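You operate a simulated robot arm through the tools that you are given. There is no shell and no other tool.

The job below is to be done with a simulated robot arm. You get a single attempt, and the scene is never put back.

JOB
Unload the press: lever up, dial to 2, tray out, cord slack, follower off.
Fine: raise the orange lever first; slacken the cord before the follower comes off; lay the follower on the work patch beside the press; the tray stays out with the mould and cheese on it; leave the other cheeses and followers.

Only the result counts: the job must be done as asked and must still hold three seconds after the hand-in. Knocking over, shifting, dropping, spilling or breaking anything else fails it.

ROBOT AND FRAMES
A 7-joint arm with a two-finger parallel gripper, fixed in place. Base frame: the origin is on the floor under the middle of its stand, x ahead of it, y to its left, z up; the work surface is at about z = 0.85. Units: m, degrees, N and s.
With the tool pointing down near the work surface it reaches from about 0.22 to 0.74 m from the base axis. Its first joint turns from -166.0 to 166.0 degrees. Payload 1.57 kg.
The tool frame sits at the grasp point between the pads (the TCP): z along the fingers, y along the line on which they close. The tips reach 0.03 m beyond it. Largest opening 0.11 m; finger width 0.024, thickness 0.012; the body of the gripper, 0.048 by 0.112 m, starts 0.078 m behind the TCP.
Orientation is told as [roll, pitch, yaw] about the base's x, y, z axes, in that order, counted from this pose: with the fingers straight down and closing along the base's y, the tool's x points along the base's -x, its y along +y and its z along -z.

CONTROLS
- The arm moves only by the tool drive_tool. Its argument "increments" is a list of rows, each an object (a shift or turn left out is 0, a gripper value left out holds the last) with "offset": the shift along the tool's x, y, z in units of 100 mm (1.0 is 100 mm), a list of three; "rot": the turn, a rotation vector about the tool's x, y, z in units of 90 degrees (1.0 is 90 degrees), a list of three; "claw": the opening, from 0 (shut) to 1 (fully open). In form: [{"offset": [tx, ty, tz], "rot": [ax, ay, az], "claw": claw}, ...]. A call has 1 to 20 rows; each row is the pose to reach, as a shift and turn from the pose commanded when the call began, along the tool's axes at that moment. A call with a number of a shift or a turn outside -1 to 1 is refused whole. Each row takes 0.2 s and may step no farther than 0.05 m and 8.6 degrees from the row before; otherwise, or with a gripper value out of range, the whole call is refused. A pose out of reach is approached as far as the arm can. The call stops where the force on the tool passes 90 N (or 10 N more than at its start, if that is more) or the arm is blocked; 0.2 s more then pass. Each finger travels about 0.045 m/s and halts on what it meets, pressing with about 33 N; the grip force reading is that of the motor and also rises with nothing between the fingers. The clock runs only during rows and for 0.2 s after the last one: add rows that repeat a pose to give the fingers time. The reply holds the time, the measured pose of the TCP, the force on the tool along the base axes, the opening and the grip force, in the units named above and with some noise, with the torque about the TCP (base axes, N m) and any sound that the robot's microphone picked up.
- Cameras (640 x 400 px; columns grow to the right, rows downward): "scene" is fixed at [0.3993, -0.6503, 1.4693]; the picture's right is [1.00, 0.06, 0.00], its down [0.02, -0.28, -0.96] and it looks along [-0.05, 0.96, -0.28] (base axes); focal length 332 px, centre (320, 200). "wrist" rides on the gripper at [0.07, 0.016, -0.141] in the tool frame; the picture's right is [-0.23, 0.97, 0.00], its down [-0.86, -0.20, -0.48] and it looks along [-0.47, -0.11, 0.88] (tool axes); focal length 222 px, centre (320, 200). There is no depth. A picture from a camera that has moved, and an enlarged one, comes with that camera's place and axes in the base frame and with its lens.
- grab_frame(camera): a new picture of that camera. The clock stands still meanwhile.
- lift_body(by): slides the trunk up (or, below 0, down) by that many m; the arm rides with it, the base frame stays. It gives what a move gives, with no picture.
- inspect(camera, box): a new picture of the part [left, top, right, bottom] of that camera's present view, enlarged. The clock stands still meanwhile.
- job_done(): hands the job in; it is judged then, once.

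Nothing tells you positions but the pictures and the camera data. Unless the task says otherwise, let go and move clear before handing in.

The tools are called after "Request:" as name(argument=value, ...) on one line, values as JSON. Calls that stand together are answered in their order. drive_tool: Moves the arm, as the interface text tells. Its arguments: {"type":"object","properties":{"increments":{"type":"array","items":{"type":"object","properties":{"offset":{"type":"array","items":{"type":"number"}},"rot":{"type":"array","items":{"type":"number"}},"claw":{"type":"number"}}}}},"required":["increments"]} The other tools are called the same way: lift_body (by) moves the trunk up or down; grab_frame (camera) takes a picture; inspect (camera, box) takes an enlarged picture of a part of a camera's view; job_done () hands the job in.

At the start:

```text
time_s: 0.0
tcp_pos: [0.1841, 0.3728, 1.4016]
orientation: [0.0, 0.0, 0.0]
force: [0.1, 0.8, -0.6]
torque: [0.06, 0.01, 0.02]
width: 0.1099
finger_force: 0.0
trunk travel left (down, up): [-0.56, 0.03]
```

scene: 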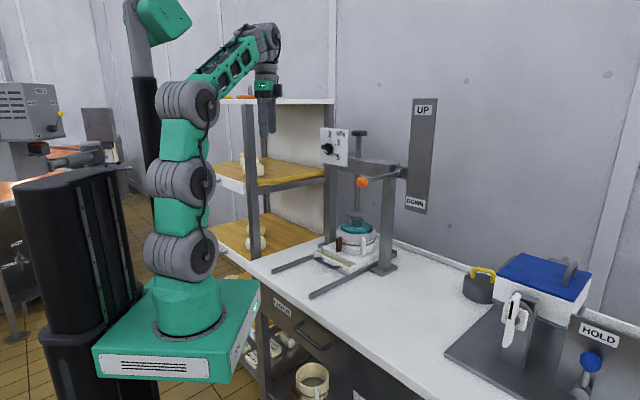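
wrist: 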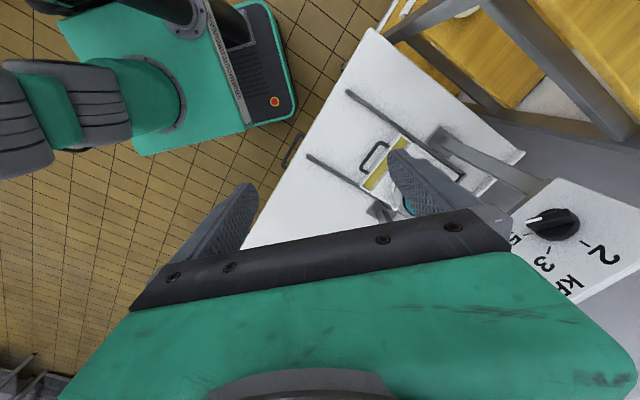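

I see the press at the middle of the scene, with an orange lever ball, a dial plate with 2/3/5, and rails on the table. I will look closer first.

Request:
inspect(camera="scene", box=[260, 90, 450, 310])

Request:
inspect(camera="scene", box=[310, 120, 410, 190])

Request:
inspect(camera="scene", box=[260, 200, 410, 305])

Request:
inspect(camera="scene", box=[430, 230, 640, 400])

Request:
inspect(camera="wrist", box=[280, 60, 640, 310])

```text
1.82 times, centred on (355, 200) of scene
camera zoom: at [0.3993, -0.6503, 1.4693], right [1.0, 0.06, 0.0], down [0.02, -0.28, -0.96], along [-0.05, 0.96, -0.28], focal length 604 px, centre (256, 200)
```

zoom: 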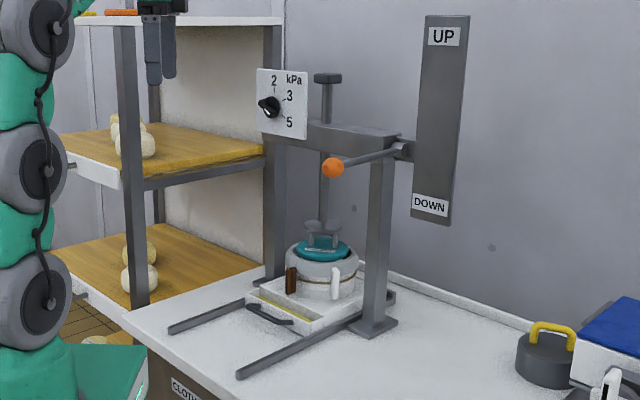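

```text
5.71 times, centred on (360, 155) of scene
camera zoom: at [0.3993, -0.6503, 1.4693], right [1.0, 0.06, 0.0], down [0.02, -0.28, -0.96], along [-0.05, 0.96, -0.28], focal length 1900 px, centre (91, 457)
```

zoom: 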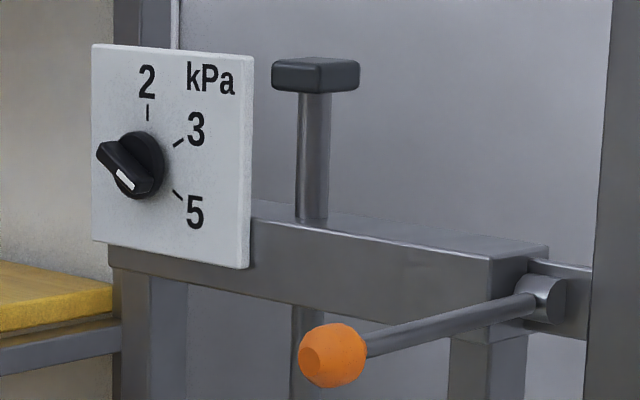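

```text
3.81 times, centred on (335, 252) of scene
camera zoom: at [0.3993, -0.6503, 1.4693], right [1.0, 0.06, 0.0], down [0.02, -0.28, -0.96], along [-0.05, 0.96, -0.28], focal length 1266 px, centre (263, 0)
```

zoom: 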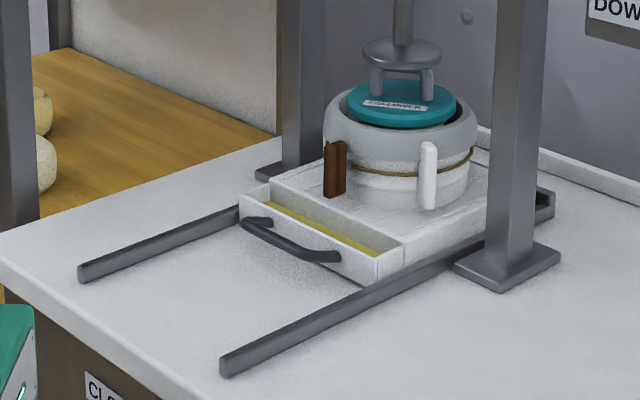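

```text
2.35 times, centred on (535, 315) of scene
camera zoom: at [0.3993, -0.6503, 1.4693], right [1.0, 0.06, 0.0], down [0.02, -0.28, -0.96], along [-0.05, 0.96, -0.28], focal length 782 px, centre (-186, -71)
```

zoom: 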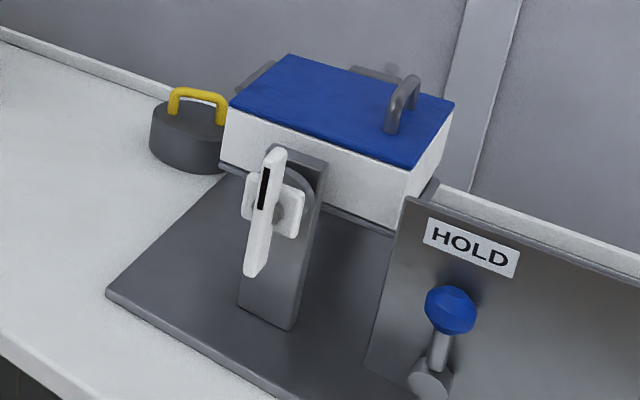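

```text
1.60 times, centred on (460, 185) of wrist
camera zoom: at [0.1138, 0.3877, 1.5426], right [0.23, 0.97, 0.0], down [0.86, -0.2, 0.48], along [0.47, -0.11, -0.88], focal length 355 px, centre (96, 224)
```

zoom: 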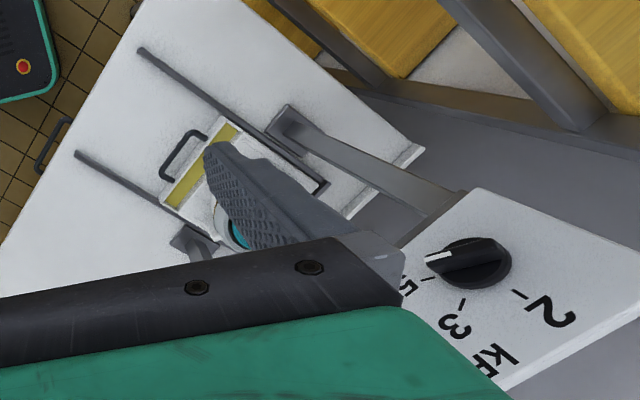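

The press appears to face the robot diagonally (rails run roughly along +x+y). I'll zoom in for more detail on the mould, cord, tray and table.

Request:
inspect(camera="scene", box=[325, 205, 405, 255])

Request:
inspect(camera="scene", box=[380, 230, 500, 305])

Request:
inspect(camera="scene", box=[220, 260, 420, 400])

Request:
inspect(camera="scene", box=[340, 160, 440, 222])

Request:
inspect(camera="scene", box=[200, 80, 340, 260])

```text
8.00 times, centred on (365, 230) of scene
camera zoom: at [0.3993, -0.6503, 1.4693], right [1.0, 0.06, 0.0], down [0.02, -0.28, -0.96], along [-0.05, 0.96, -0.28], focal length 2659 px, centre (-40, -40)
```

zoom: 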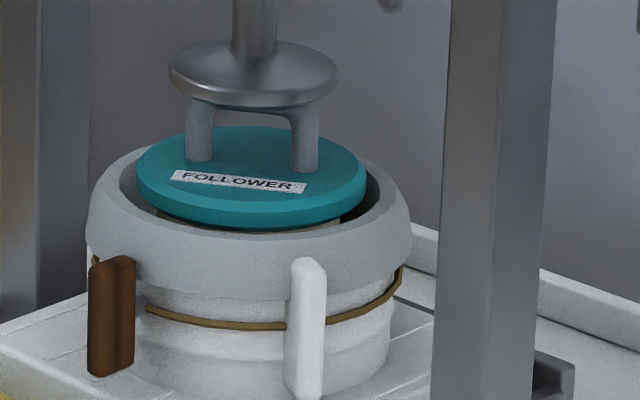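

```text
5.33 times, centred on (440, 268) of scene
camera zoom: at [0.3993, -0.6503, 1.4693], right [1.0, 0.06, 0.0], down [0.02, -0.28, -0.96], along [-0.05, 0.96, -0.28], focal length 1773 px, centre (-320, -160)
```

zoom: 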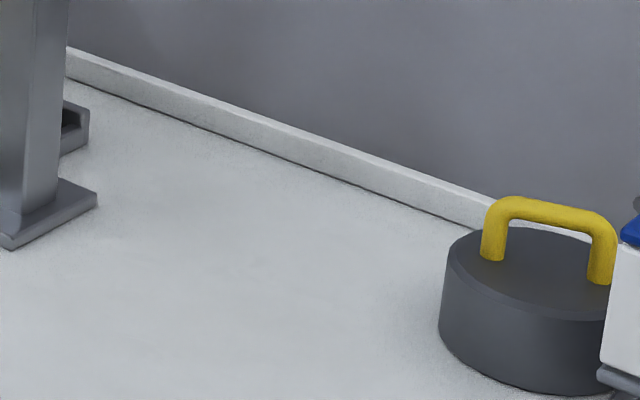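

```text
2.86 times, centred on (320, 330) of scene
camera zoom: at [0.3993, -0.6503, 1.4693], right [1.0, 0.06, 0.0], down [0.02, -0.28, -0.96], along [-0.05, 0.96, -0.28], focal length 950 px, centre (320, -171)
```

zoom: 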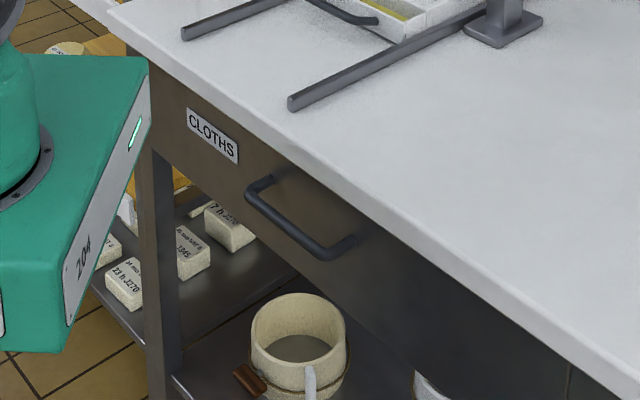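

```text
6.40 times, centred on (390, 191) of scene
camera zoom: at [0.3993, -0.6503, 1.4693], right [1.0, 0.06, 0.0], down [0.02, -0.28, -0.96], along [-0.05, 0.96, -0.28], focal length 2128 px, centre (-128, 258)
```

zoom: 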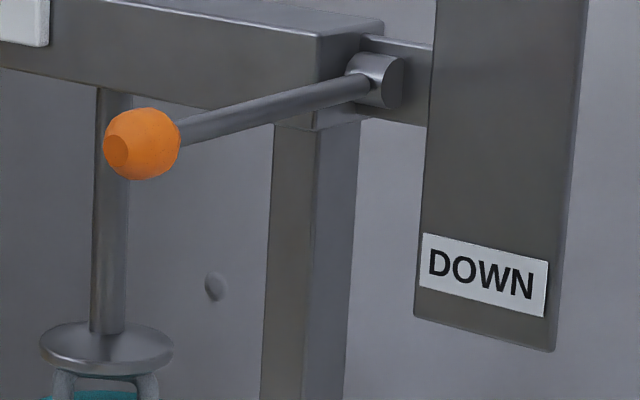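

```text
2.22 times, centred on (270, 170) of scene
camera zoom: at [0.3993, -0.6503, 1.4693], right [1.0, 0.06, 0.0], down [0.02, -0.28, -0.96], along [-0.05, 0.96, -0.28], focal length 739 px, centre (431, 267)
```

zoom: 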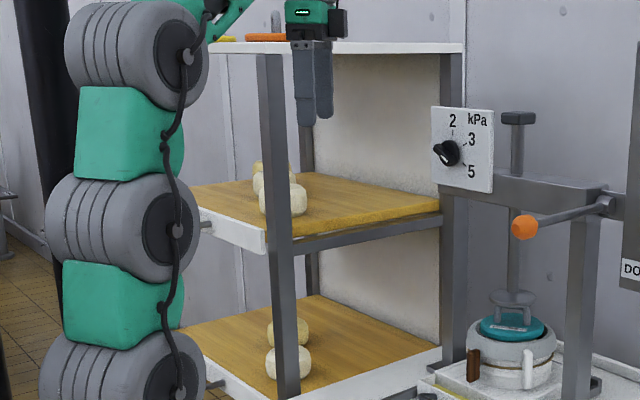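

The mould has a cord with a brown toggle and a white bar; a spare mould on the shelf below may show the slack state. I'll zoom in there.

Request:
inspect(camera="scene", box=[290, 355, 360, 400])

Request:
inspect(camera="scene", box=[325, 225, 375, 258])

Request:
inspect(camera="wrist", box=[320, 60, 480, 230])

Request:
inspect(camera="wrist", box=[480, 160, 640, 300])

```text
8.89 times, centred on (325, 378) of scene
camera zoom: at [0.3993, -0.6503, 1.4693], right [1.0, 0.06, 0.0], down [0.02, -0.28, -0.96], along [-0.05, 0.96, -0.28], focal length 2955 px, centre (276, -1378)
```

zoom: 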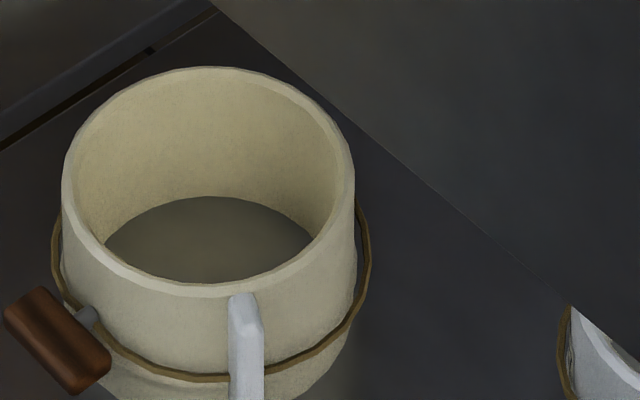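

```text
12.12 times, centred on (350, 242) of scene
camera zoom: at [0.3993, -0.6503, 1.4693], right [1.0, 0.06, 0.0], down [0.02, -0.28, -0.96], along [-0.05, 0.96, -0.28], focal length 4029 px, centre (-44, -303)
```

zoom: 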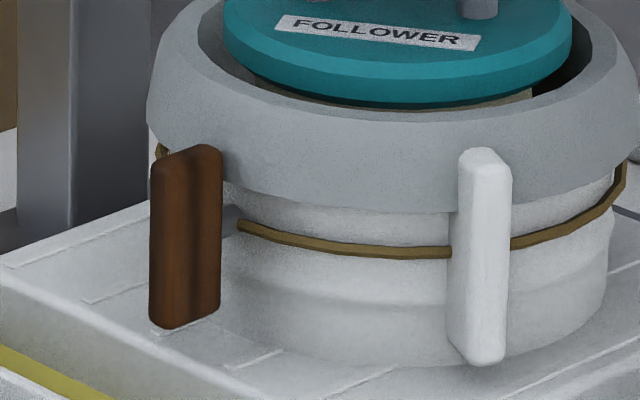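

```text
2.35 times, centred on (400, 145) of wrist
camera zoom: at [0.1138, 0.3877, 1.5426], right [0.23, 0.97, 0.0], down [0.86, -0.2, 0.48], along [0.47, -0.11, -0.88], focal length 523 px, centre (132, 329)
```

zoom: 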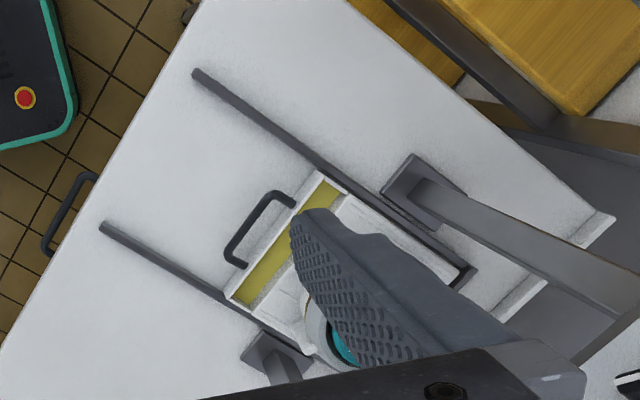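

```text
2.86 times, centred on (560, 230) of wrist
camera zoom: at [0.1138, 0.3877, 1.5426], right [0.23, 0.97, 0.0], down [0.86, -0.2, 0.48], along [0.47, -0.11, -0.88], focal length 635 px, centre (-366, 114)
```

zoom: 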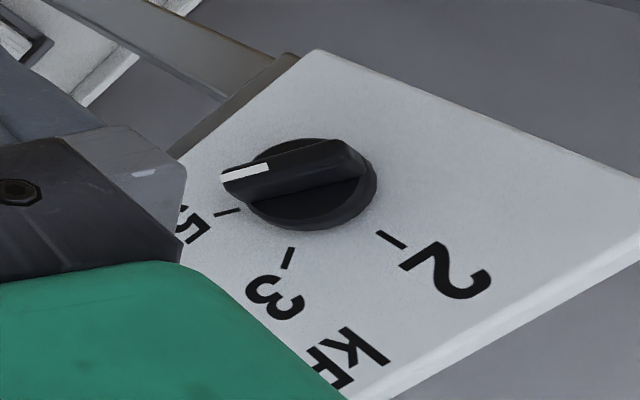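

The toggle looks like a windlass on a radial shaft, and the dial's white mark points at 5. I'll swing the hand to face the press (yaw +45°) so the wrist camera can see it from the front.

Request:
drive_tool(increments=[{"offset": [-0.15, -0.1, 0], "rot": [0, 0, -0.083]}, {"offset": [-0.3, -0.2, 0], "rot": [0, 0, -0.166]}, {"offset": [-0.45, -0.3, 0], "rot": [0, 0, -0.25]}, {"offset": [-0.6, -0.4, 0], "rot": [0, 0, -0.333]}, {"offset": [-0.75, -0.5, 0], "rot": [0, 0, -0.416]}, {"offset": [-0.9, -0.6, 0], "rot": [0, 0, -0.5]}])

Request:
grab_frame(camera="wrist")

Request:
grab_frame(camera="scene")

```text
time_s: 1.4
tcp_pos: [0.2736, 0.3108, 1.4014]
orientation: [0.1, 0.0, 45.2]
force: [0.0, 0.2, -0.6]
torque: [-0.02, -0.02, -0.01]
width: 0.1098
finger_force: 0.0
trunk travel left (down, up): [-0.56, 0.03]
```

```text
taken
camera wrist: at [0.2133, 0.2729, 1.5424], right [-0.53, 0.85, 0.0], down [0.75, 0.46, 0.48], along [0.41, 0.25, -0.88], focal length 222 px, centre (320, 200)
```

wrist: 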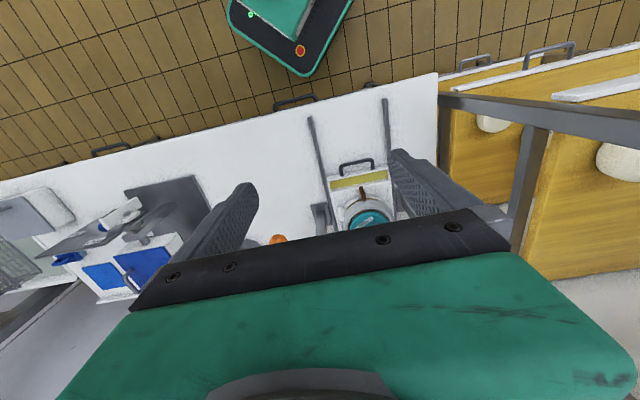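

```text
taken
```

scene: 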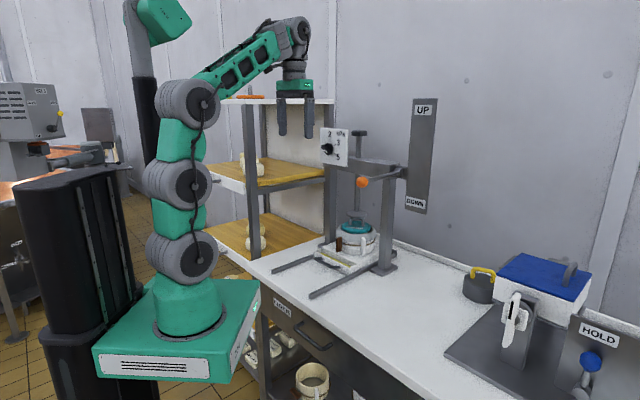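

The wrist camera now sees the press front and the table to its right. I'll zoom on the table for a work patch marking, and on the mould.

Request:
inspect(camera="wrist", box=[180, 90, 340, 250])

Request:
inspect(camera="wrist", box=[290, 90, 430, 245])

Request:
inspect(camera="wrist", box=[320, 150, 410, 235])

Request:
inspect(camera="wrist", box=[0, 120, 220, 310])

```text
2.50 times, centred on (260, 170) of wrist
camera zoom: at [0.2133, 0.2729, 1.5424], right [-0.53, 0.85, 0.0], down [0.75, 0.46, 0.48], along [0.41, 0.25, -0.88], focal length 555 px, centre (470, 275)
```

zoom: 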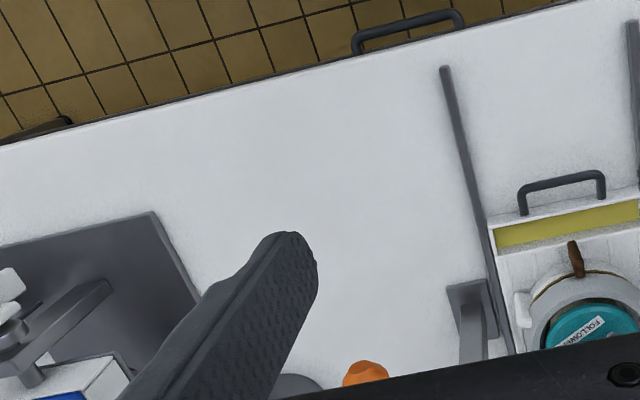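

```text
2.58 times, centred on (360, 168) of wrist
camera zoom: at [0.2133, 0.2729, 1.5424], right [-0.53, 0.85, 0.0], down [0.75, 0.46, 0.48], along [0.41, 0.25, -0.88], focal length 573 px, centre (217, 284)
```

zoom: 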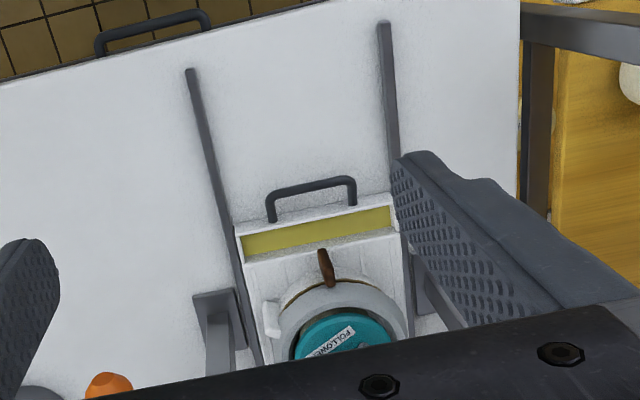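

```text
4.71 times, centred on (365, 192) of wrist
camera zoom: at [0.2133, 0.2729, 1.5424], right [-0.53, 0.85, 0.0], down [0.75, 0.46, 0.48], along [0.41, 0.25, -0.88], focal length 1045 px, centre (108, 235)
```

zoom: 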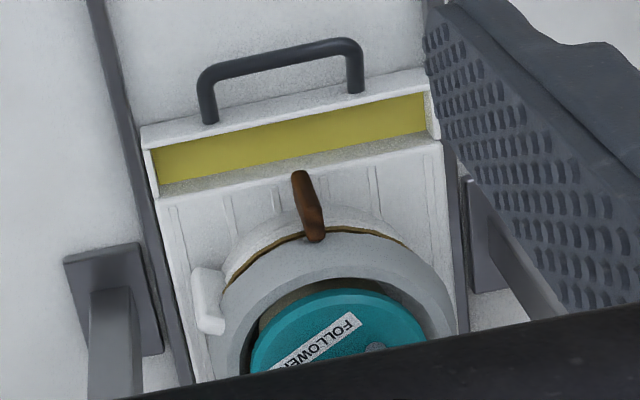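

```text
2.11 times, centred on (110, 215) of wrist
camera zoom: at [0.2133, 0.2729, 1.5424], right [-0.53, 0.85, 0.0], down [0.75, 0.46, 0.48], along [0.41, 0.25, -0.88], focal length 468 px, centre (762, 168)
```

zoom: 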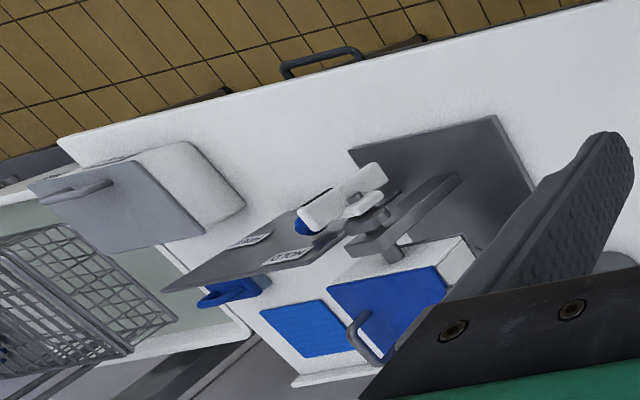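

No marking is visible; the "work patch" looks to be the bare tabletop right of the press. The lever, dial and toggle all want a horizontal tool facing the press with the camera on top, so I'll first turn the hand about its axis by 90° and see if the wrist allows it.

Request:
drive_tool(increments=[{"rot": [0, 0, 0.09]}, {"rot": [0, 0, 0.18]}, {"rot": [0, 0, 0.27]}, {"rot": [0, 0, 0.36]}, {"rot": [0, 0, 0.45]}, {"rot": [0, 0, 0.54]}, {"rot": [0, 0, 0.63]}, {"rot": [0, 0, 0.72]}, {"rot": [0, 0, 0.81]}, {"rot": [0, 0, 0.9]}, {"rot": [0, 0, 0.99]}])

Request:
grab_frame(camera="wrist")

```text
time_s: 3.8
tcp_pos: [0.2752, 0.311, 1.4005]
orientation: [0.0, 0.1, -44.3]
force: [-0.2, -0.6, 0.5]
torque: [-0.01, 0.0, -0.01]
width: 0.1098
finger_force: 0.0
trunk travel left (down, up): [-0.56, 0.03]
```

```text
taken
camera wrist: at [0.2349, 0.3717, 1.5428], right [0.84, 0.54, 0.0], down [0.47, -0.74, 0.48], along [0.26, -0.4, -0.88], focal length 222 px, centre (320, 200)
```

wrist: 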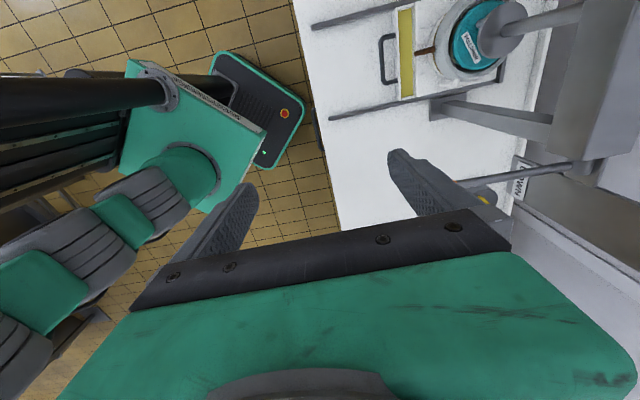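

The wrist can turn. This view shows the press from above-left; I'll zoom before continuing.

Request:
inspect(camera="wrist", box=[310, 0, 570, 150])

Request:
inspect(camera="wrist", box=[440, 90, 640, 220])

Request:
drive_tool(increments=[{"rot": [0, 0, 0.09]}, {"rot": [0, 0, 0.18]}, {"rot": [0, 0, 0.27]}, {"rot": [0, 0, 0.36]}, {"rot": [0, 0, 0.45]}, {"rot": [0, 0, 0.54]}, {"rot": [0, 0, 0.63]}, {"rot": [0, 0, 0.72]}, {"rot": [0, 0, 0.81]}, {"rot": [0, 0, 0.9]}, {"rot": [0, 0, 0.99]}])

Request:
grab_frame(camera="wrist")

```text
2.46 times, centred on (440, 75) of wrist
camera zoom: at [0.2349, 0.3717, 1.5428], right [0.84, 0.54, 0.0], down [0.47, -0.74, 0.48], along [0.26, -0.4, -0.88], focal length 547 px, centre (25, 508)
```

zoom: 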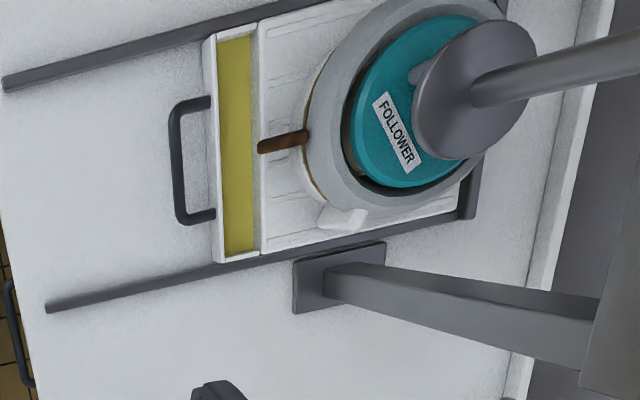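

```text
3.08 times, centred on (540, 155) of wrist
camera zoom: at [0.2349, 0.3717, 1.5428], right [0.84, 0.54, 0.0], down [0.47, -0.74, 0.48], along [0.26, -0.4, -0.88], focal length 684 px, centre (-357, 338)
```

zoom: 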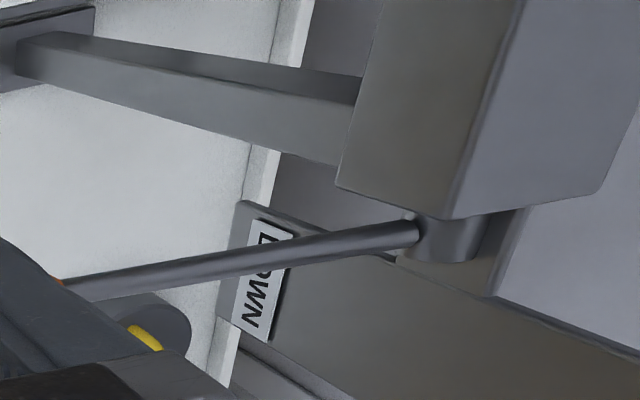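

```text
time_s: 6.2
tcp_pos: [0.2803, 0.3021, 1.3879]
orientation: [-1.2, 0.1, -122.1]
force: [1.1, -0.4, -0.5]
torque: [-0.01, 0.0, -0.02]
width: 0.1101
finger_force: 0.1
out of reach, approached as far as the arm can: row 10, 11
trunk travel left (down, up): [-0.56, 0.03]
```

```text
taken
camera wrist: at [0.3341, 0.3514, 1.5282], right [0.7, -0.71, -0.02], down [-0.61, -0.63, 0.48], along [-0.35, -0.33, -0.88], focal length 222 px, centre (320, 200)
```

wrist: 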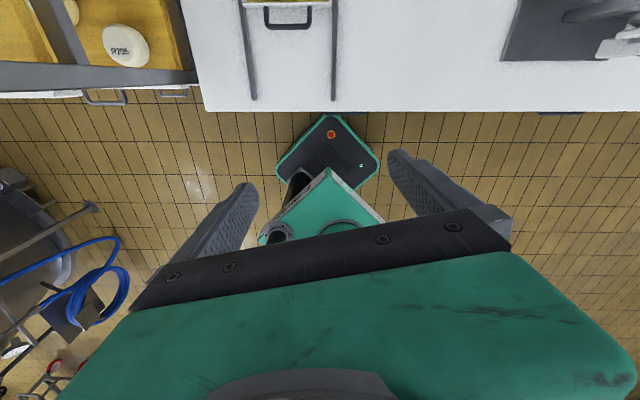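

The wrist stops at about −122° yaw, so camera-up horizontal isn't available; I'll use the camera-down horizontal pose instead. The orange ball is at about (0.477, 0.345, 1.233) and the lever is horizontal toward the robot, pivot about (0.613, 0.478, 1.235). Turning back now.

Request:
drive_tool(increments=[{"rot": [0, 0, -0.09]}, {"rot": [0, 0, -0.18]}, {"rot": [0, 0, -0.27]}, {"rot": [0, 0, -0.36]}, {"rot": [0, 0, -0.45]}, {"rot": [0, 0, -0.54]}, {"rot": [0, 0, -0.63]}, {"rot": [0, 0, -0.72]}, {"rot": [0, 0, -0.81]}, {"rot": [0, 0, -0.9]}, {"rot": [0, 0, -0.99]}])

Request:
drive_tool(increments=[{"offset": [-0.09, 0, 0], "rot": [0, 0, -0.09]}, {"offset": [-0.18, 0, 0], "rot": [0, 0, -0.18]}, {"offset": [-0.27, 0, 0], "rot": [0, 0, -0.27]}, {"offset": [-0.36, 0, 0], "rot": [0, 0, -0.36]}, {"offset": [-0.45, 0, 0], "rot": [0, 0, -0.45]}, {"offset": [-0.54, 0, 0], "rot": [0, 0, -0.54]}, {"offset": [-0.63, 0, 0], "rot": [0, 0, -0.63]}, {"offset": [-0.72, 0, 0], "rot": [0, 0, -0.72]}, {"offset": [-0.81, 0, 0], "rot": [0, 0, -0.81]}, {"offset": [-0.9, 0, 0], "rot": [0, 0, -0.9]}, {"offset": [-1.0, 0, 0], "rot": [0, 0, -1.0]}])

```text
time_s: 8.6
tcp_pos: [0.2809, 0.3025, 1.3881]
orientation: [0.1, 1.2, -32.7]
force: [0.1, 0.1, -0.2]
torque: [-0.03, 0.03, -0.01]
width: 0.1101
finger_force: 0.1
trunk travel left (down, up): [-0.56, 0.03]
```

```text
refused: row 11 steps farther than a row can; nothing moved
```

I'm at yaw −32.7 and still clear of everything. Turning the rest of the way to yaw 45 while shifting sideways in line with the lever.

Request:
drive_tool(increments=[{"offset": [-0.098, -0.021, 0], "rot": [0, 0, -0.0863]}, {"offset": [-0.196, -0.042, 0], "rot": [0, 0, -0.1726]}, {"offset": [-0.294, -0.063, 0], "rot": [0, 0, -0.2589]}, {"offset": [-0.392, -0.084, 0], "rot": [0, 0, -0.3452]}, {"offset": [-0.49, -0.105, 0], "rot": [0, 0, -0.4315]}, {"offset": [-0.588, -0.126, 0], "rot": [0, 0, -0.5178]}, {"offset": [-0.686, -0.147, 0], "rot": [0, 0, -0.6041]}, {"offset": [-0.784, -0.168, 0], "rot": [0, 0, -0.6904]}, {"offset": [-0.882, -0.189, 0], "rot": [0, 0, -0.7767]}, {"offset": [-0.98, -0.21, 0], "rot": [0, 0, -0.863]}])

Request:
grab_frame(camera="wrist")

```text
time_s: 10.8
tcp_pos: [0.3522, 0.2328, 1.3847]
orientation: [1.2, 0.1, 45.0]
force: [0.0, -0.7, 0.3]
torque: [-0.01, 0.01, -0.02]
width: 0.11
finger_force: 0.1
trunk travel left (down, up): [-0.56, 0.03]
```

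```text
taken
camera wrist: at [0.2928, 0.1928, 1.5269], right [-0.53, 0.85, 0.02], down [0.75, 0.46, 0.47], along [0.39, 0.26, -0.88], focal length 222 px, centre (320, 200)
```

wrist: 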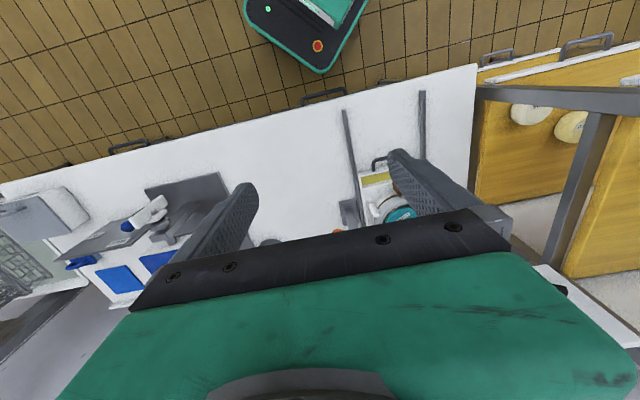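

I'm now in line with the lever at depth ≈0.41 from the base axis. Next I pitch the tool up to horizontal, pointing at the press, stopping short of the ball.

Request:
drive_tool(increments=[{"offset": [-0.078, -0.007, 0.09], "rot": [0, -0.0909, 0]}, {"offset": [-0.157, -0.014, 0.18], "rot": [0, -0.1818, 0]}, {"offset": [-0.235, -0.021, 0.27], "rot": [0, -0.2727, 0]}, {"offset": [-0.314, -0.029, 0.36], "rot": [0, -0.3636, 0]}, {"offset": [-0.392, -0.036, 0.45], "rot": [0, -0.4545, 0]}, {"offset": [-0.471, -0.043, 0.55], "rot": [0, -0.5454, 0]}, {"offset": [-0.549, -0.05, 0.64], "rot": [0, -0.6363, 0]}, {"offset": [-0.628, -0.057, 0.73], "rot": [0, -0.7272, 0]}, {"offset": [-0.706, -0.064, 0.82], "rot": [0, -0.8181, 0]}, {"offset": [-0.785, -0.071, 0.91], "rot": [0, -0.909, 0]}, {"offset": [-0.864, -0.08, 1.0], "rot": [0, -1.0, 0]}])

Request:
grab_frame(camera="wrist")

Request:
grab_frame(camera="scene")

```text
time_s: 13.3
tcp_pos: [0.2196, 0.2803, 1.7721]
orientation: [-162.7, -40.5, -139.0]
force: [6.8, 5.7, -5.7]
torque: [0.78, -0.72, 0.31]
width: 0.11
finger_force: 0.0
out of reach, approached as far as the arm can: row 5, 6, 7, 8, 9
trunk travel left (down, up): [-0.56, 0.03]
stopped in row 11: the arm was blocked; the commanded pose is now the measured one
```

```text
taken
camera wrist: at [0.209, 0.236, 1.6195], right [-0.88, 0.46, -0.07], down [-0.47, -0.85, 0.25], along [0.05, 0.26, 0.96], focal length 222 px, centre (320, 200)
```

wrist: 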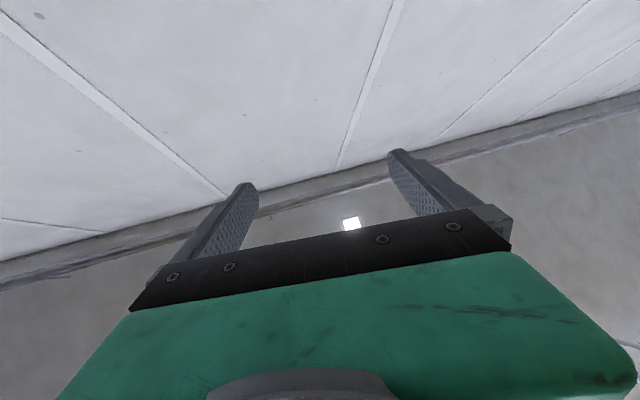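

```text
taken
```

scene: 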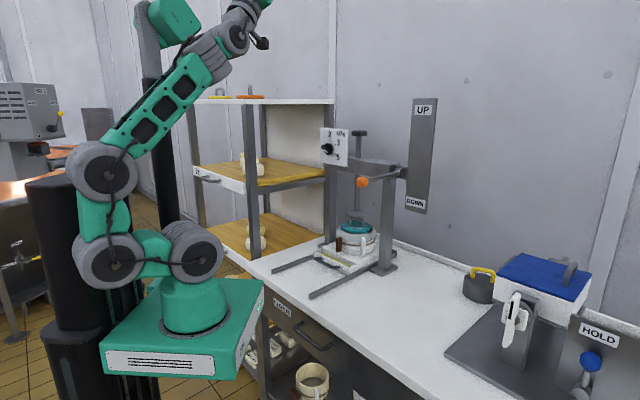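

The arm folded itself too tightly and went up and back, so a horizontal tool this close in isn't reachable with the trunk this high; nothing in the scene looks disturbed. I'll unfold gently towards horizontal at this height, then lower the trunk.

Request:
drive_tool(increments=[{"offset": [0.25, -0.04, -0.12], "rot": [0.017, 0.068, 0.013]}, {"offset": [0.5, -0.085, -0.24], "rot": [0.034, 0.135, 0.025]}, {"offset": [0.75, -0.13, -0.36], "rot": [0.052, 0.203, 0.038]}, {"offset": [1.0, -0.17, -0.48], "rot": [0.069, 0.271, 0.051]}])

Request:
grab_frame(camera="scene")

```text
time_s: 14.3
tcp_pos: [0.2516, 0.2564, 1.6917]
orientation: [-167.1, -63.1, -141.6]
force: [-0.6, -0.5, 0.3]
torque: [-0.01, -0.03, 0.02]
width: 0.1099
finger_force: 0.1
trunk travel left (down, up): [-0.56, 0.03]
```

```text
taken
```

scene: 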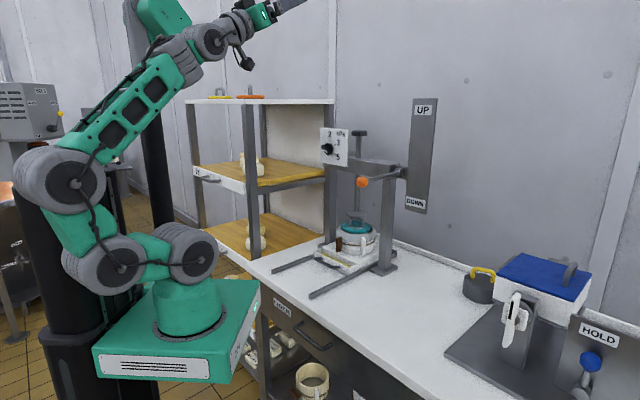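

The arm is unfolding as expected (tool now 26° above horizontal). Continuing to horizontal and forward, still well above the press.

Request:
drive_tool(increments=[{"offset": [0.188, -0.078, 0.136], "rot": [0.0137, 0.0589, 0.0101]}, {"offset": [0.376, -0.156, 0.272], "rot": [0.0274, 0.1178, 0.0202]}, {"offset": [0.564, -0.234, 0.408], "rot": [0.0412, 0.1767, 0.0304]}, {"offset": [0.752, -0.312, 0.544], "rot": [0.0549, 0.2356, 0.0405]}, {"offset": [0.94, -0.39, 0.68], "rot": [0.0686, 0.2945, 0.0506]}])

Request:
grab_frame(camera="scene")

Request:
grab_frame(camera="wrist")

```text
time_s: 15.5
tcp_pos: [0.3521, 0.3081, 1.6421]
orientation: [-2.0, -89.8, 46.8]
force: [-0.6, -0.3, 0.5]
torque: [0.01, 0.01, 0.01]
width: 0.1098
finger_force: 0.1
trunk travel left (down, up): [-0.56, 0.03]
```

```text
taken
```

scene: 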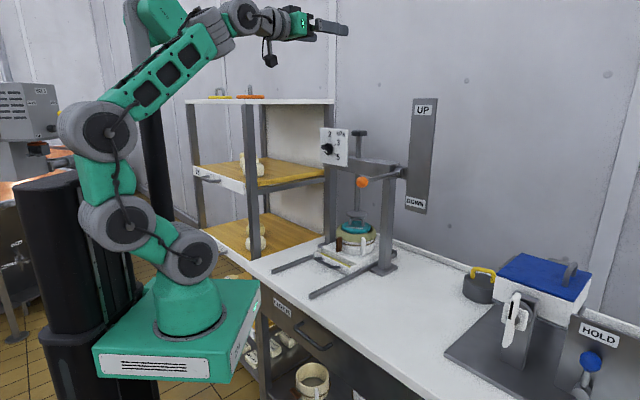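

```text
taken
camera wrist: at [0.2404, 0.2187, 1.5718], right [-0.69, 0.69, 0.23], down [-0.2, -0.48, 0.86], along [0.7, 0.54, 0.47], focal length 222 px, centre (320, 200)
```

wrist: 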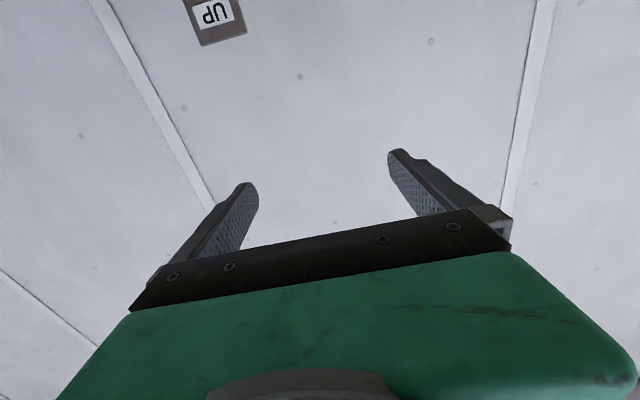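

The tool is horizontal and the arm is clear of everything, so I lower the trunk 0.2 m to bring the hand towards lever height.

Request:
lift_body(by=-0.2)

Request:
grab_frame(camera="scene")

Request:
grab_frame(camera="wrist")

```text
time_s: 17.7
tcp_pos: [0.3513, 0.3071, 1.4412]
orientation: [-143.4, -90.0, -171.6]
force: [-0.6, 0.6, 0.2]
torque: [-0.04, -0.01, 0.05]
width: 0.1098
finger_force: 0.0
trunk travel left (down, up): [-0.36, 0.23]
```

```text
taken
```

scene: 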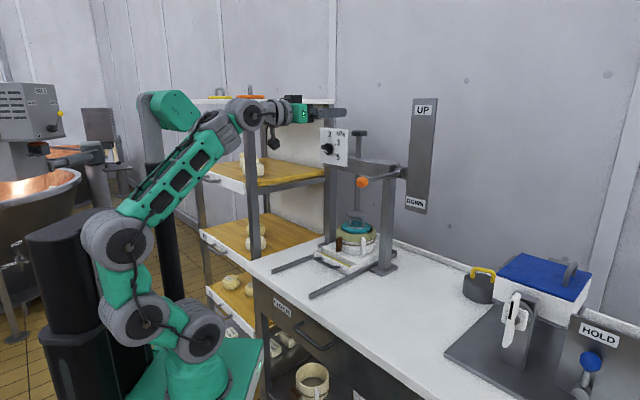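

```text
taken
camera wrist: at [0.2399, 0.2182, 1.3719], right [-0.69, 0.69, 0.23], down [-0.2, -0.48, 0.85], along [0.7, 0.54, 0.47], focal length 222 px, centre (320, 200)
```

wrist: 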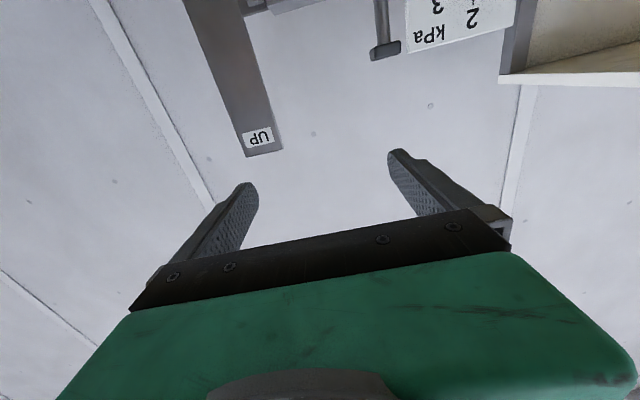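

Orientation is now exact: tool z points at the press, x down. I'll descend 0.1 m and shift sideways in line with the ball, staying short of it.

Request:
drive_tool(increments=[{"offset": [0.25, -0.154, 0.06]}, {"offset": [0.5, -0.308, 0.12]}, {"offset": [0.75, -0.462, 0.18]}, {"offset": [1.0, -0.616, 0.25]}])

Request:
grab_frame(camera="scene")

Request:
grab_frame(camera="wrist")

```text
time_s: 18.9
tcp_pos: [0.4226, 0.2957, 1.316]
orientation: [22.5, -87.0, 23.9]
force: [-0.3, -0.4, 0.1]
torque: [0.01, 0.0, 0.0]
width: 0.1103
finger_force: 0.1
trunk travel left (down, up): [-0.36, 0.23]
stopped in row 4: the arm was blocked; the commanded pose is now the measured one
```

```text
taken
```

scene: 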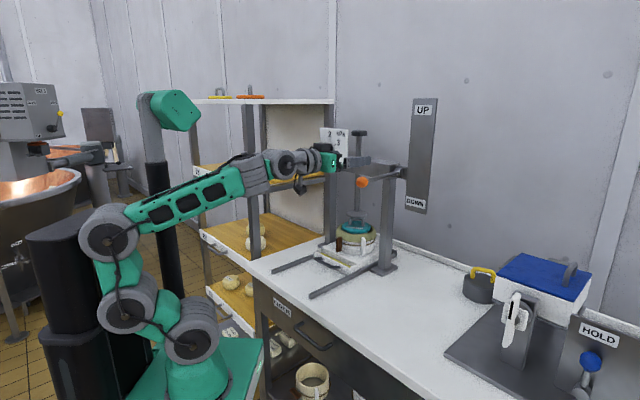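

```text
taken
camera wrist: at [0.3093, 0.204, 1.2534], right [-0.69, 0.68, 0.25], down [-0.14, -0.47, 0.87], along [0.71, 0.57, 0.42], focal length 222 px, centre (320, 200)
```

wrist: 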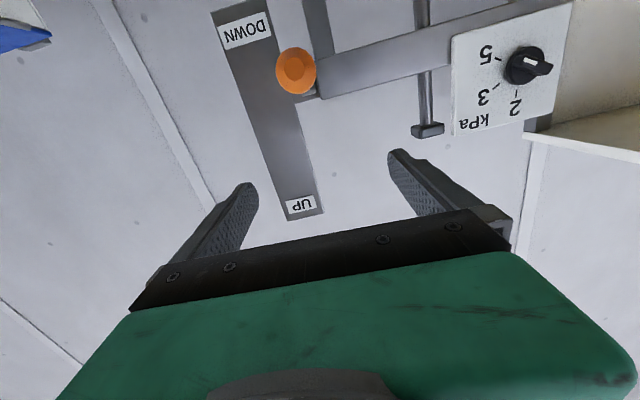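

The arm got blocked at z≈1.32, probably folded against its own limits, but I can now see the ball straight ahead and the dial. I'll back up 0.1 m, then use a lower trunk so the arm is less folded.

Request:
drive_tool(increments=[{"offset": [-0.25, 0, 0], "rot": [0.004, -0.008, -0.003]}, {"offset": [-0.5, 0, 0], "rot": [0.008, -0.016, -0.006]}, {"offset": [-0.75, 0, 0], "rot": [0.012, -0.024, -0.009]}, {"offset": [-1.0, 0, 0], "rot": [0.0155, -0.031, -0.0124]}])

Request:
inspect(camera="scene", box=[0, 60, 340, 400])

```text
time_s: 19.9
tcp_pos: [0.4232, 0.2963, 1.4193]
orientation: [-161.6, -89.7, -153.5]
force: [-0.7, 0.6, 0.4]
torque: [-0.02, -0.01, 0.05]
width: 0.1098
finger_force: 0.0
trunk travel left (down, up): [-0.36, 0.23]
```

```text
1.18 times, centred on (170, 230) of scene
camera zoom: at [0.3993, -0.6503, 1.4693], right [1.0, 0.06, 0.0], down [0.02, -0.28, -0.96], along [-0.05, 0.96, -0.28], focal length 391 px, centre (496, 165)
```

zoom: 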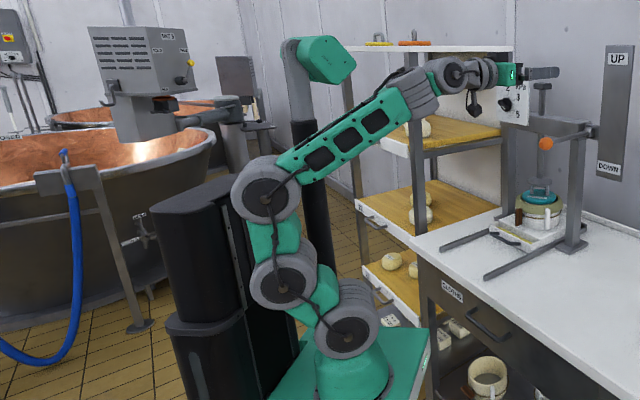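

The arm is back in a good shape. I back off 3 cm and lower the trunk by 0.185 m, which brings the hand level with the ball without changing the arm's shape.

Request:
drive_tool(increments=[{"offset": [0, 0, -0.15]}, {"offset": [0, 0, -0.3]}])

Request:
lift_body(by=-0.185)

Request:
grab_frame(camera="wrist")

Request:
grab_frame(camera="scene")

```text
time_s: 20.5
tcp_pos: [0.4028, 0.276, 1.4189]
orientation: [-155.6, -89.6, -159.4]
force: [-0.4, -0.2, 0.0]
torque: [-0.01, -0.01, 0.03]
width: 0.11
finger_force: 0.2
trunk travel left (down, up): [-0.36, 0.23]
```

```text
time_s: 22.5
tcp_pos: [0.4035, 0.2758, 1.2342]
orientation: [-159.0, -89.6, -156.1]
force: [-0.6, 0.2, 0.4]
torque: [0.01, -0.01, 0.04]
width: 0.1102
finger_force: 0.1
trunk travel left (down, up): [-0.175, 0.415]
```

```text
taken
camera wrist: at [0.2913, 0.1872, 1.1632], right [-0.69, 0.69, 0.22], down [-0.2, -0.48, 0.85], along [0.7, 0.54, 0.47], focal length 222 px, centre (320, 200)
```

wrist: 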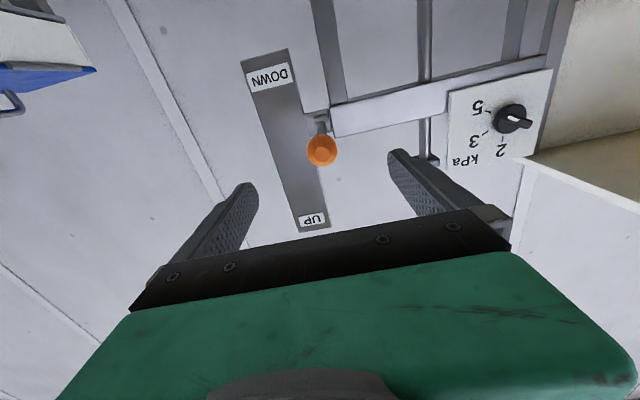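

```text
taken
```

scene: 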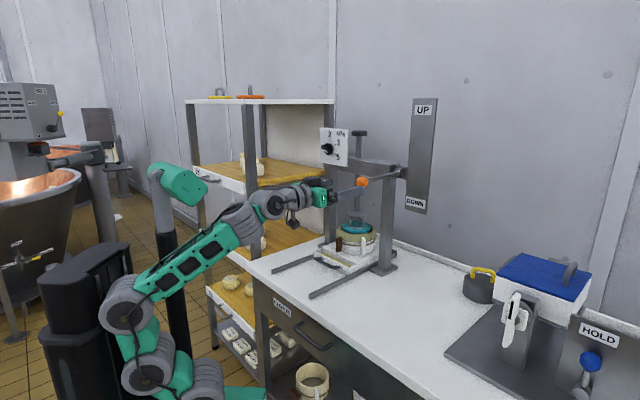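

The ball is straight ahead: TCP at depth 0.480, ball centre at depth ≈0.581, same height and lateral position. Moving forward so the ball sits between the open pads.

Request:
drive_tool(increments=[{"offset": [0.005, 0, 0.2]}, {"offset": [0.01, 0.005, 0.4]}, {"offset": [0.015, 0.01, 0.6]}, {"offset": [0.015, 0.01, 0.8]}, {"offset": [0.015, 0.01, 1.0]}])

Request:
grab_frame(camera="wrist")

Request:
inspect(camera="scene", box=[280, 120, 440, 230])

```text
time_s: 23.7
tcp_pos: [0.4727, 0.3475, 1.2334]
orientation: [-160.3, -89.7, -154.8]
force: [0.1, -0.9, 0.5]
torque: [-0.01, 0.01, -0.01]
width: 0.1097
finger_force: 0.1
trunk travel left (down, up): [-0.175, 0.415]
```

```text
taken
camera wrist: at [0.3612, 0.2587, 1.1629], right [-0.69, 0.69, 0.22], down [-0.2, -0.48, 0.85], along [0.7, 0.54, 0.47], focal length 222 px, centre (320, 200)
```

wrist: 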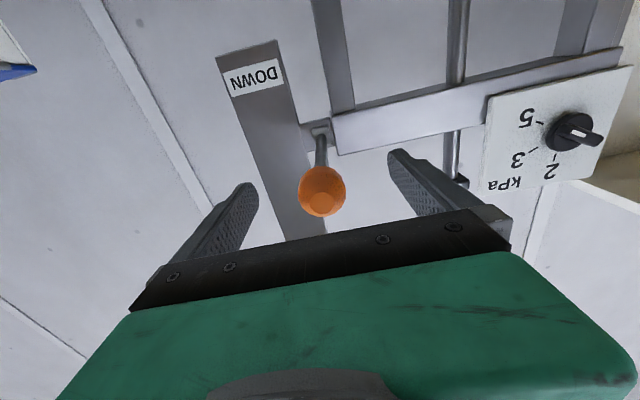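

```text
3.64 times, centred on (360, 175) of scene
camera zoom: at [0.3993, -0.6503, 1.4693], right [1.0, 0.06, 0.0], down [0.02, -0.28, -0.96], along [-0.05, 0.96, -0.28], focal length 1209 px, centre (174, 291)
```

zoom: 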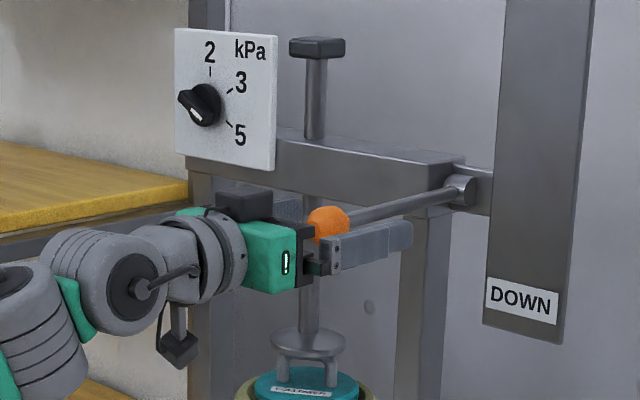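

The ball is centred between the pads. Closing on it.

Request:
drive_tool(increments=[{"claw": 0}, {"claw": 0}, {"claw": 0}, {"claw": 0}, {"claw": 0}, {"claw": 0}])

Request:
grab_frame(camera="wrist")

```text
time_s: 25.1
tcp_pos: [0.4712, 0.349, 1.2337]
orientation: [-151.8, -89.6, -163.1]
force: [-4.0, 4.4, 0.0]
torque: [-0.01, 0.0, 0.18]
width: 0.0317
finger_force: 27.2
trunk travel left (down, up): [-0.175, 0.415]
```

```text
taken
camera wrist: at [0.3604, 0.2596, 1.1627], right [-0.69, 0.69, 0.22], down [-0.2, -0.48, 0.85], along [0.69, 0.54, 0.47], focal length 222 px, centre (320, 200)
```

wrist: 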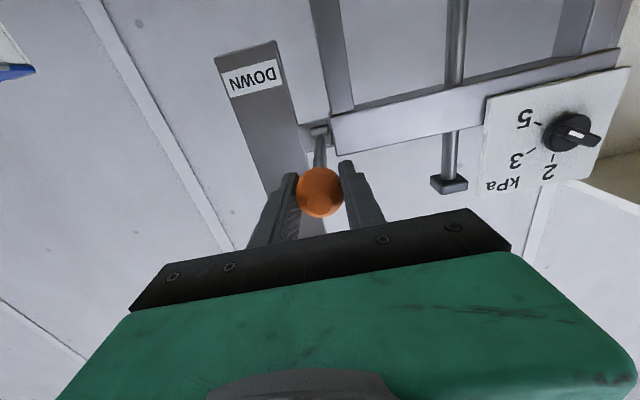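

The ball is gripped (opening 0.032 m). Lifting along the arc about the pivot, first 30°.

Request:
drive_tool(increments=[{"offset": [-0.083, 0, 0.002]}, {"offset": [-0.166, 0, 0.007]}, {"offset": [-0.248, 0, 0.016]}, {"offset": [-0.33, 0, 0.029]}, {"offset": [-0.492, 0, 0.065]}, {"offset": [-0.65, 0, 0.115]}, {"offset": [-0.803, 0, 0.178]}, {"offset": [-0.95, 0, 0.255]}])

Request:
grab_frame(camera="scene")

Request:
grab_frame(camera="wrist")

```text
time_s: 26.9
tcp_pos: [0.4885, 0.366, 1.3306]
orientation: [-155.3, -89.5, -159.9]
force: [-3.3, 9.4, 10.2]
torque: [-0.78, 0.62, 0.01]
width: 0.0317
finger_force: 40.0
trunk travel left (down, up): [-0.175, 0.415]
```

```text
taken
```

scene: 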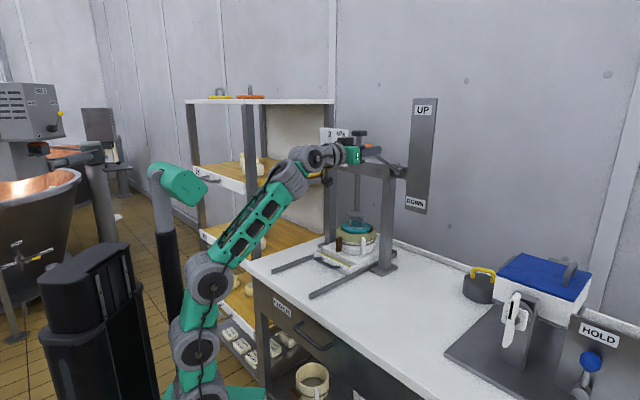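

```text
taken
camera wrist: at [0.3777, 0.2771, 1.259], right [-0.69, 0.69, 0.22], down [-0.21, -0.48, 0.85], along [0.69, 0.54, 0.48], focal length 222 px, centre (320, 200)
```

wrist: 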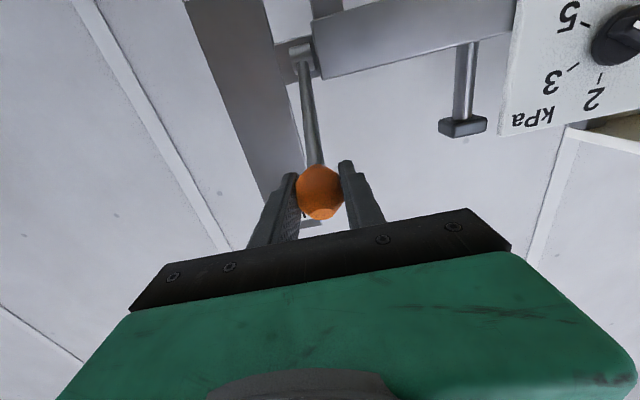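

The lever follows and is about 30° up; further up would over-stretch the arm with the trunk this low. I'll open the fingers here to see whether the lever holds by itself, then re-grip with a higher trunk.

Request:
drive_tool(increments=[{"claw": 0.4}, {"claw": 0.5}, {"claw": 0.6}, {"claw": 0.6}])

Request:
grab_frame(camera="wrist")

Request:
inspect(camera="scene", box=[280, 120, 440, 230])

```text
time_s: 27.9
tcp_pos: [0.4912, 0.3633, 1.3289]
orientation: [-158.9, -89.6, -156.2]
force: [0.7, -0.5, 0.5]
torque: [0.01, 0.02, -0.03]
width: 0.066
finger_force: 0.0
trunk travel left (down, up): [-0.175, 0.415]
```

```text
taken
camera wrist: at [0.3791, 0.2761, 1.2576], right [-0.69, 0.69, 0.22], down [-0.2, -0.48, 0.85], along [0.7, 0.54, 0.47], focal length 222 px, centre (320, 200)
```

wrist: 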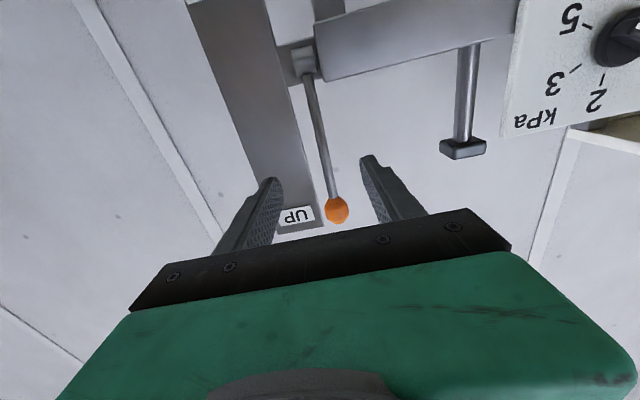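

```text
3.64 times, centred on (360, 175) of scene
camera zoom: at [0.3993, -0.6503, 1.4693], right [1.0, 0.06, 0.0], down [0.02, -0.28, -0.96], along [-0.05, 0.96, -0.28], focal length 1209 px, centre (174, 291)
```

zoom: 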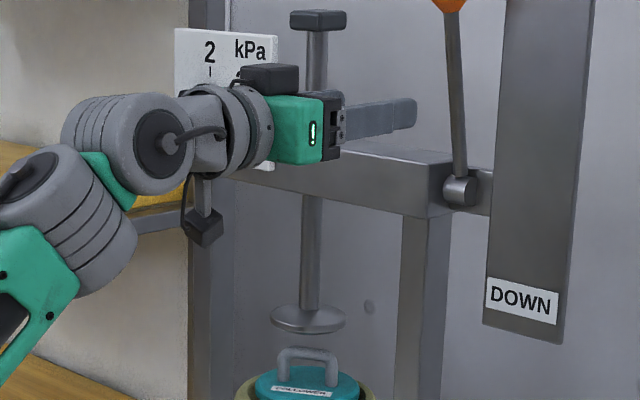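

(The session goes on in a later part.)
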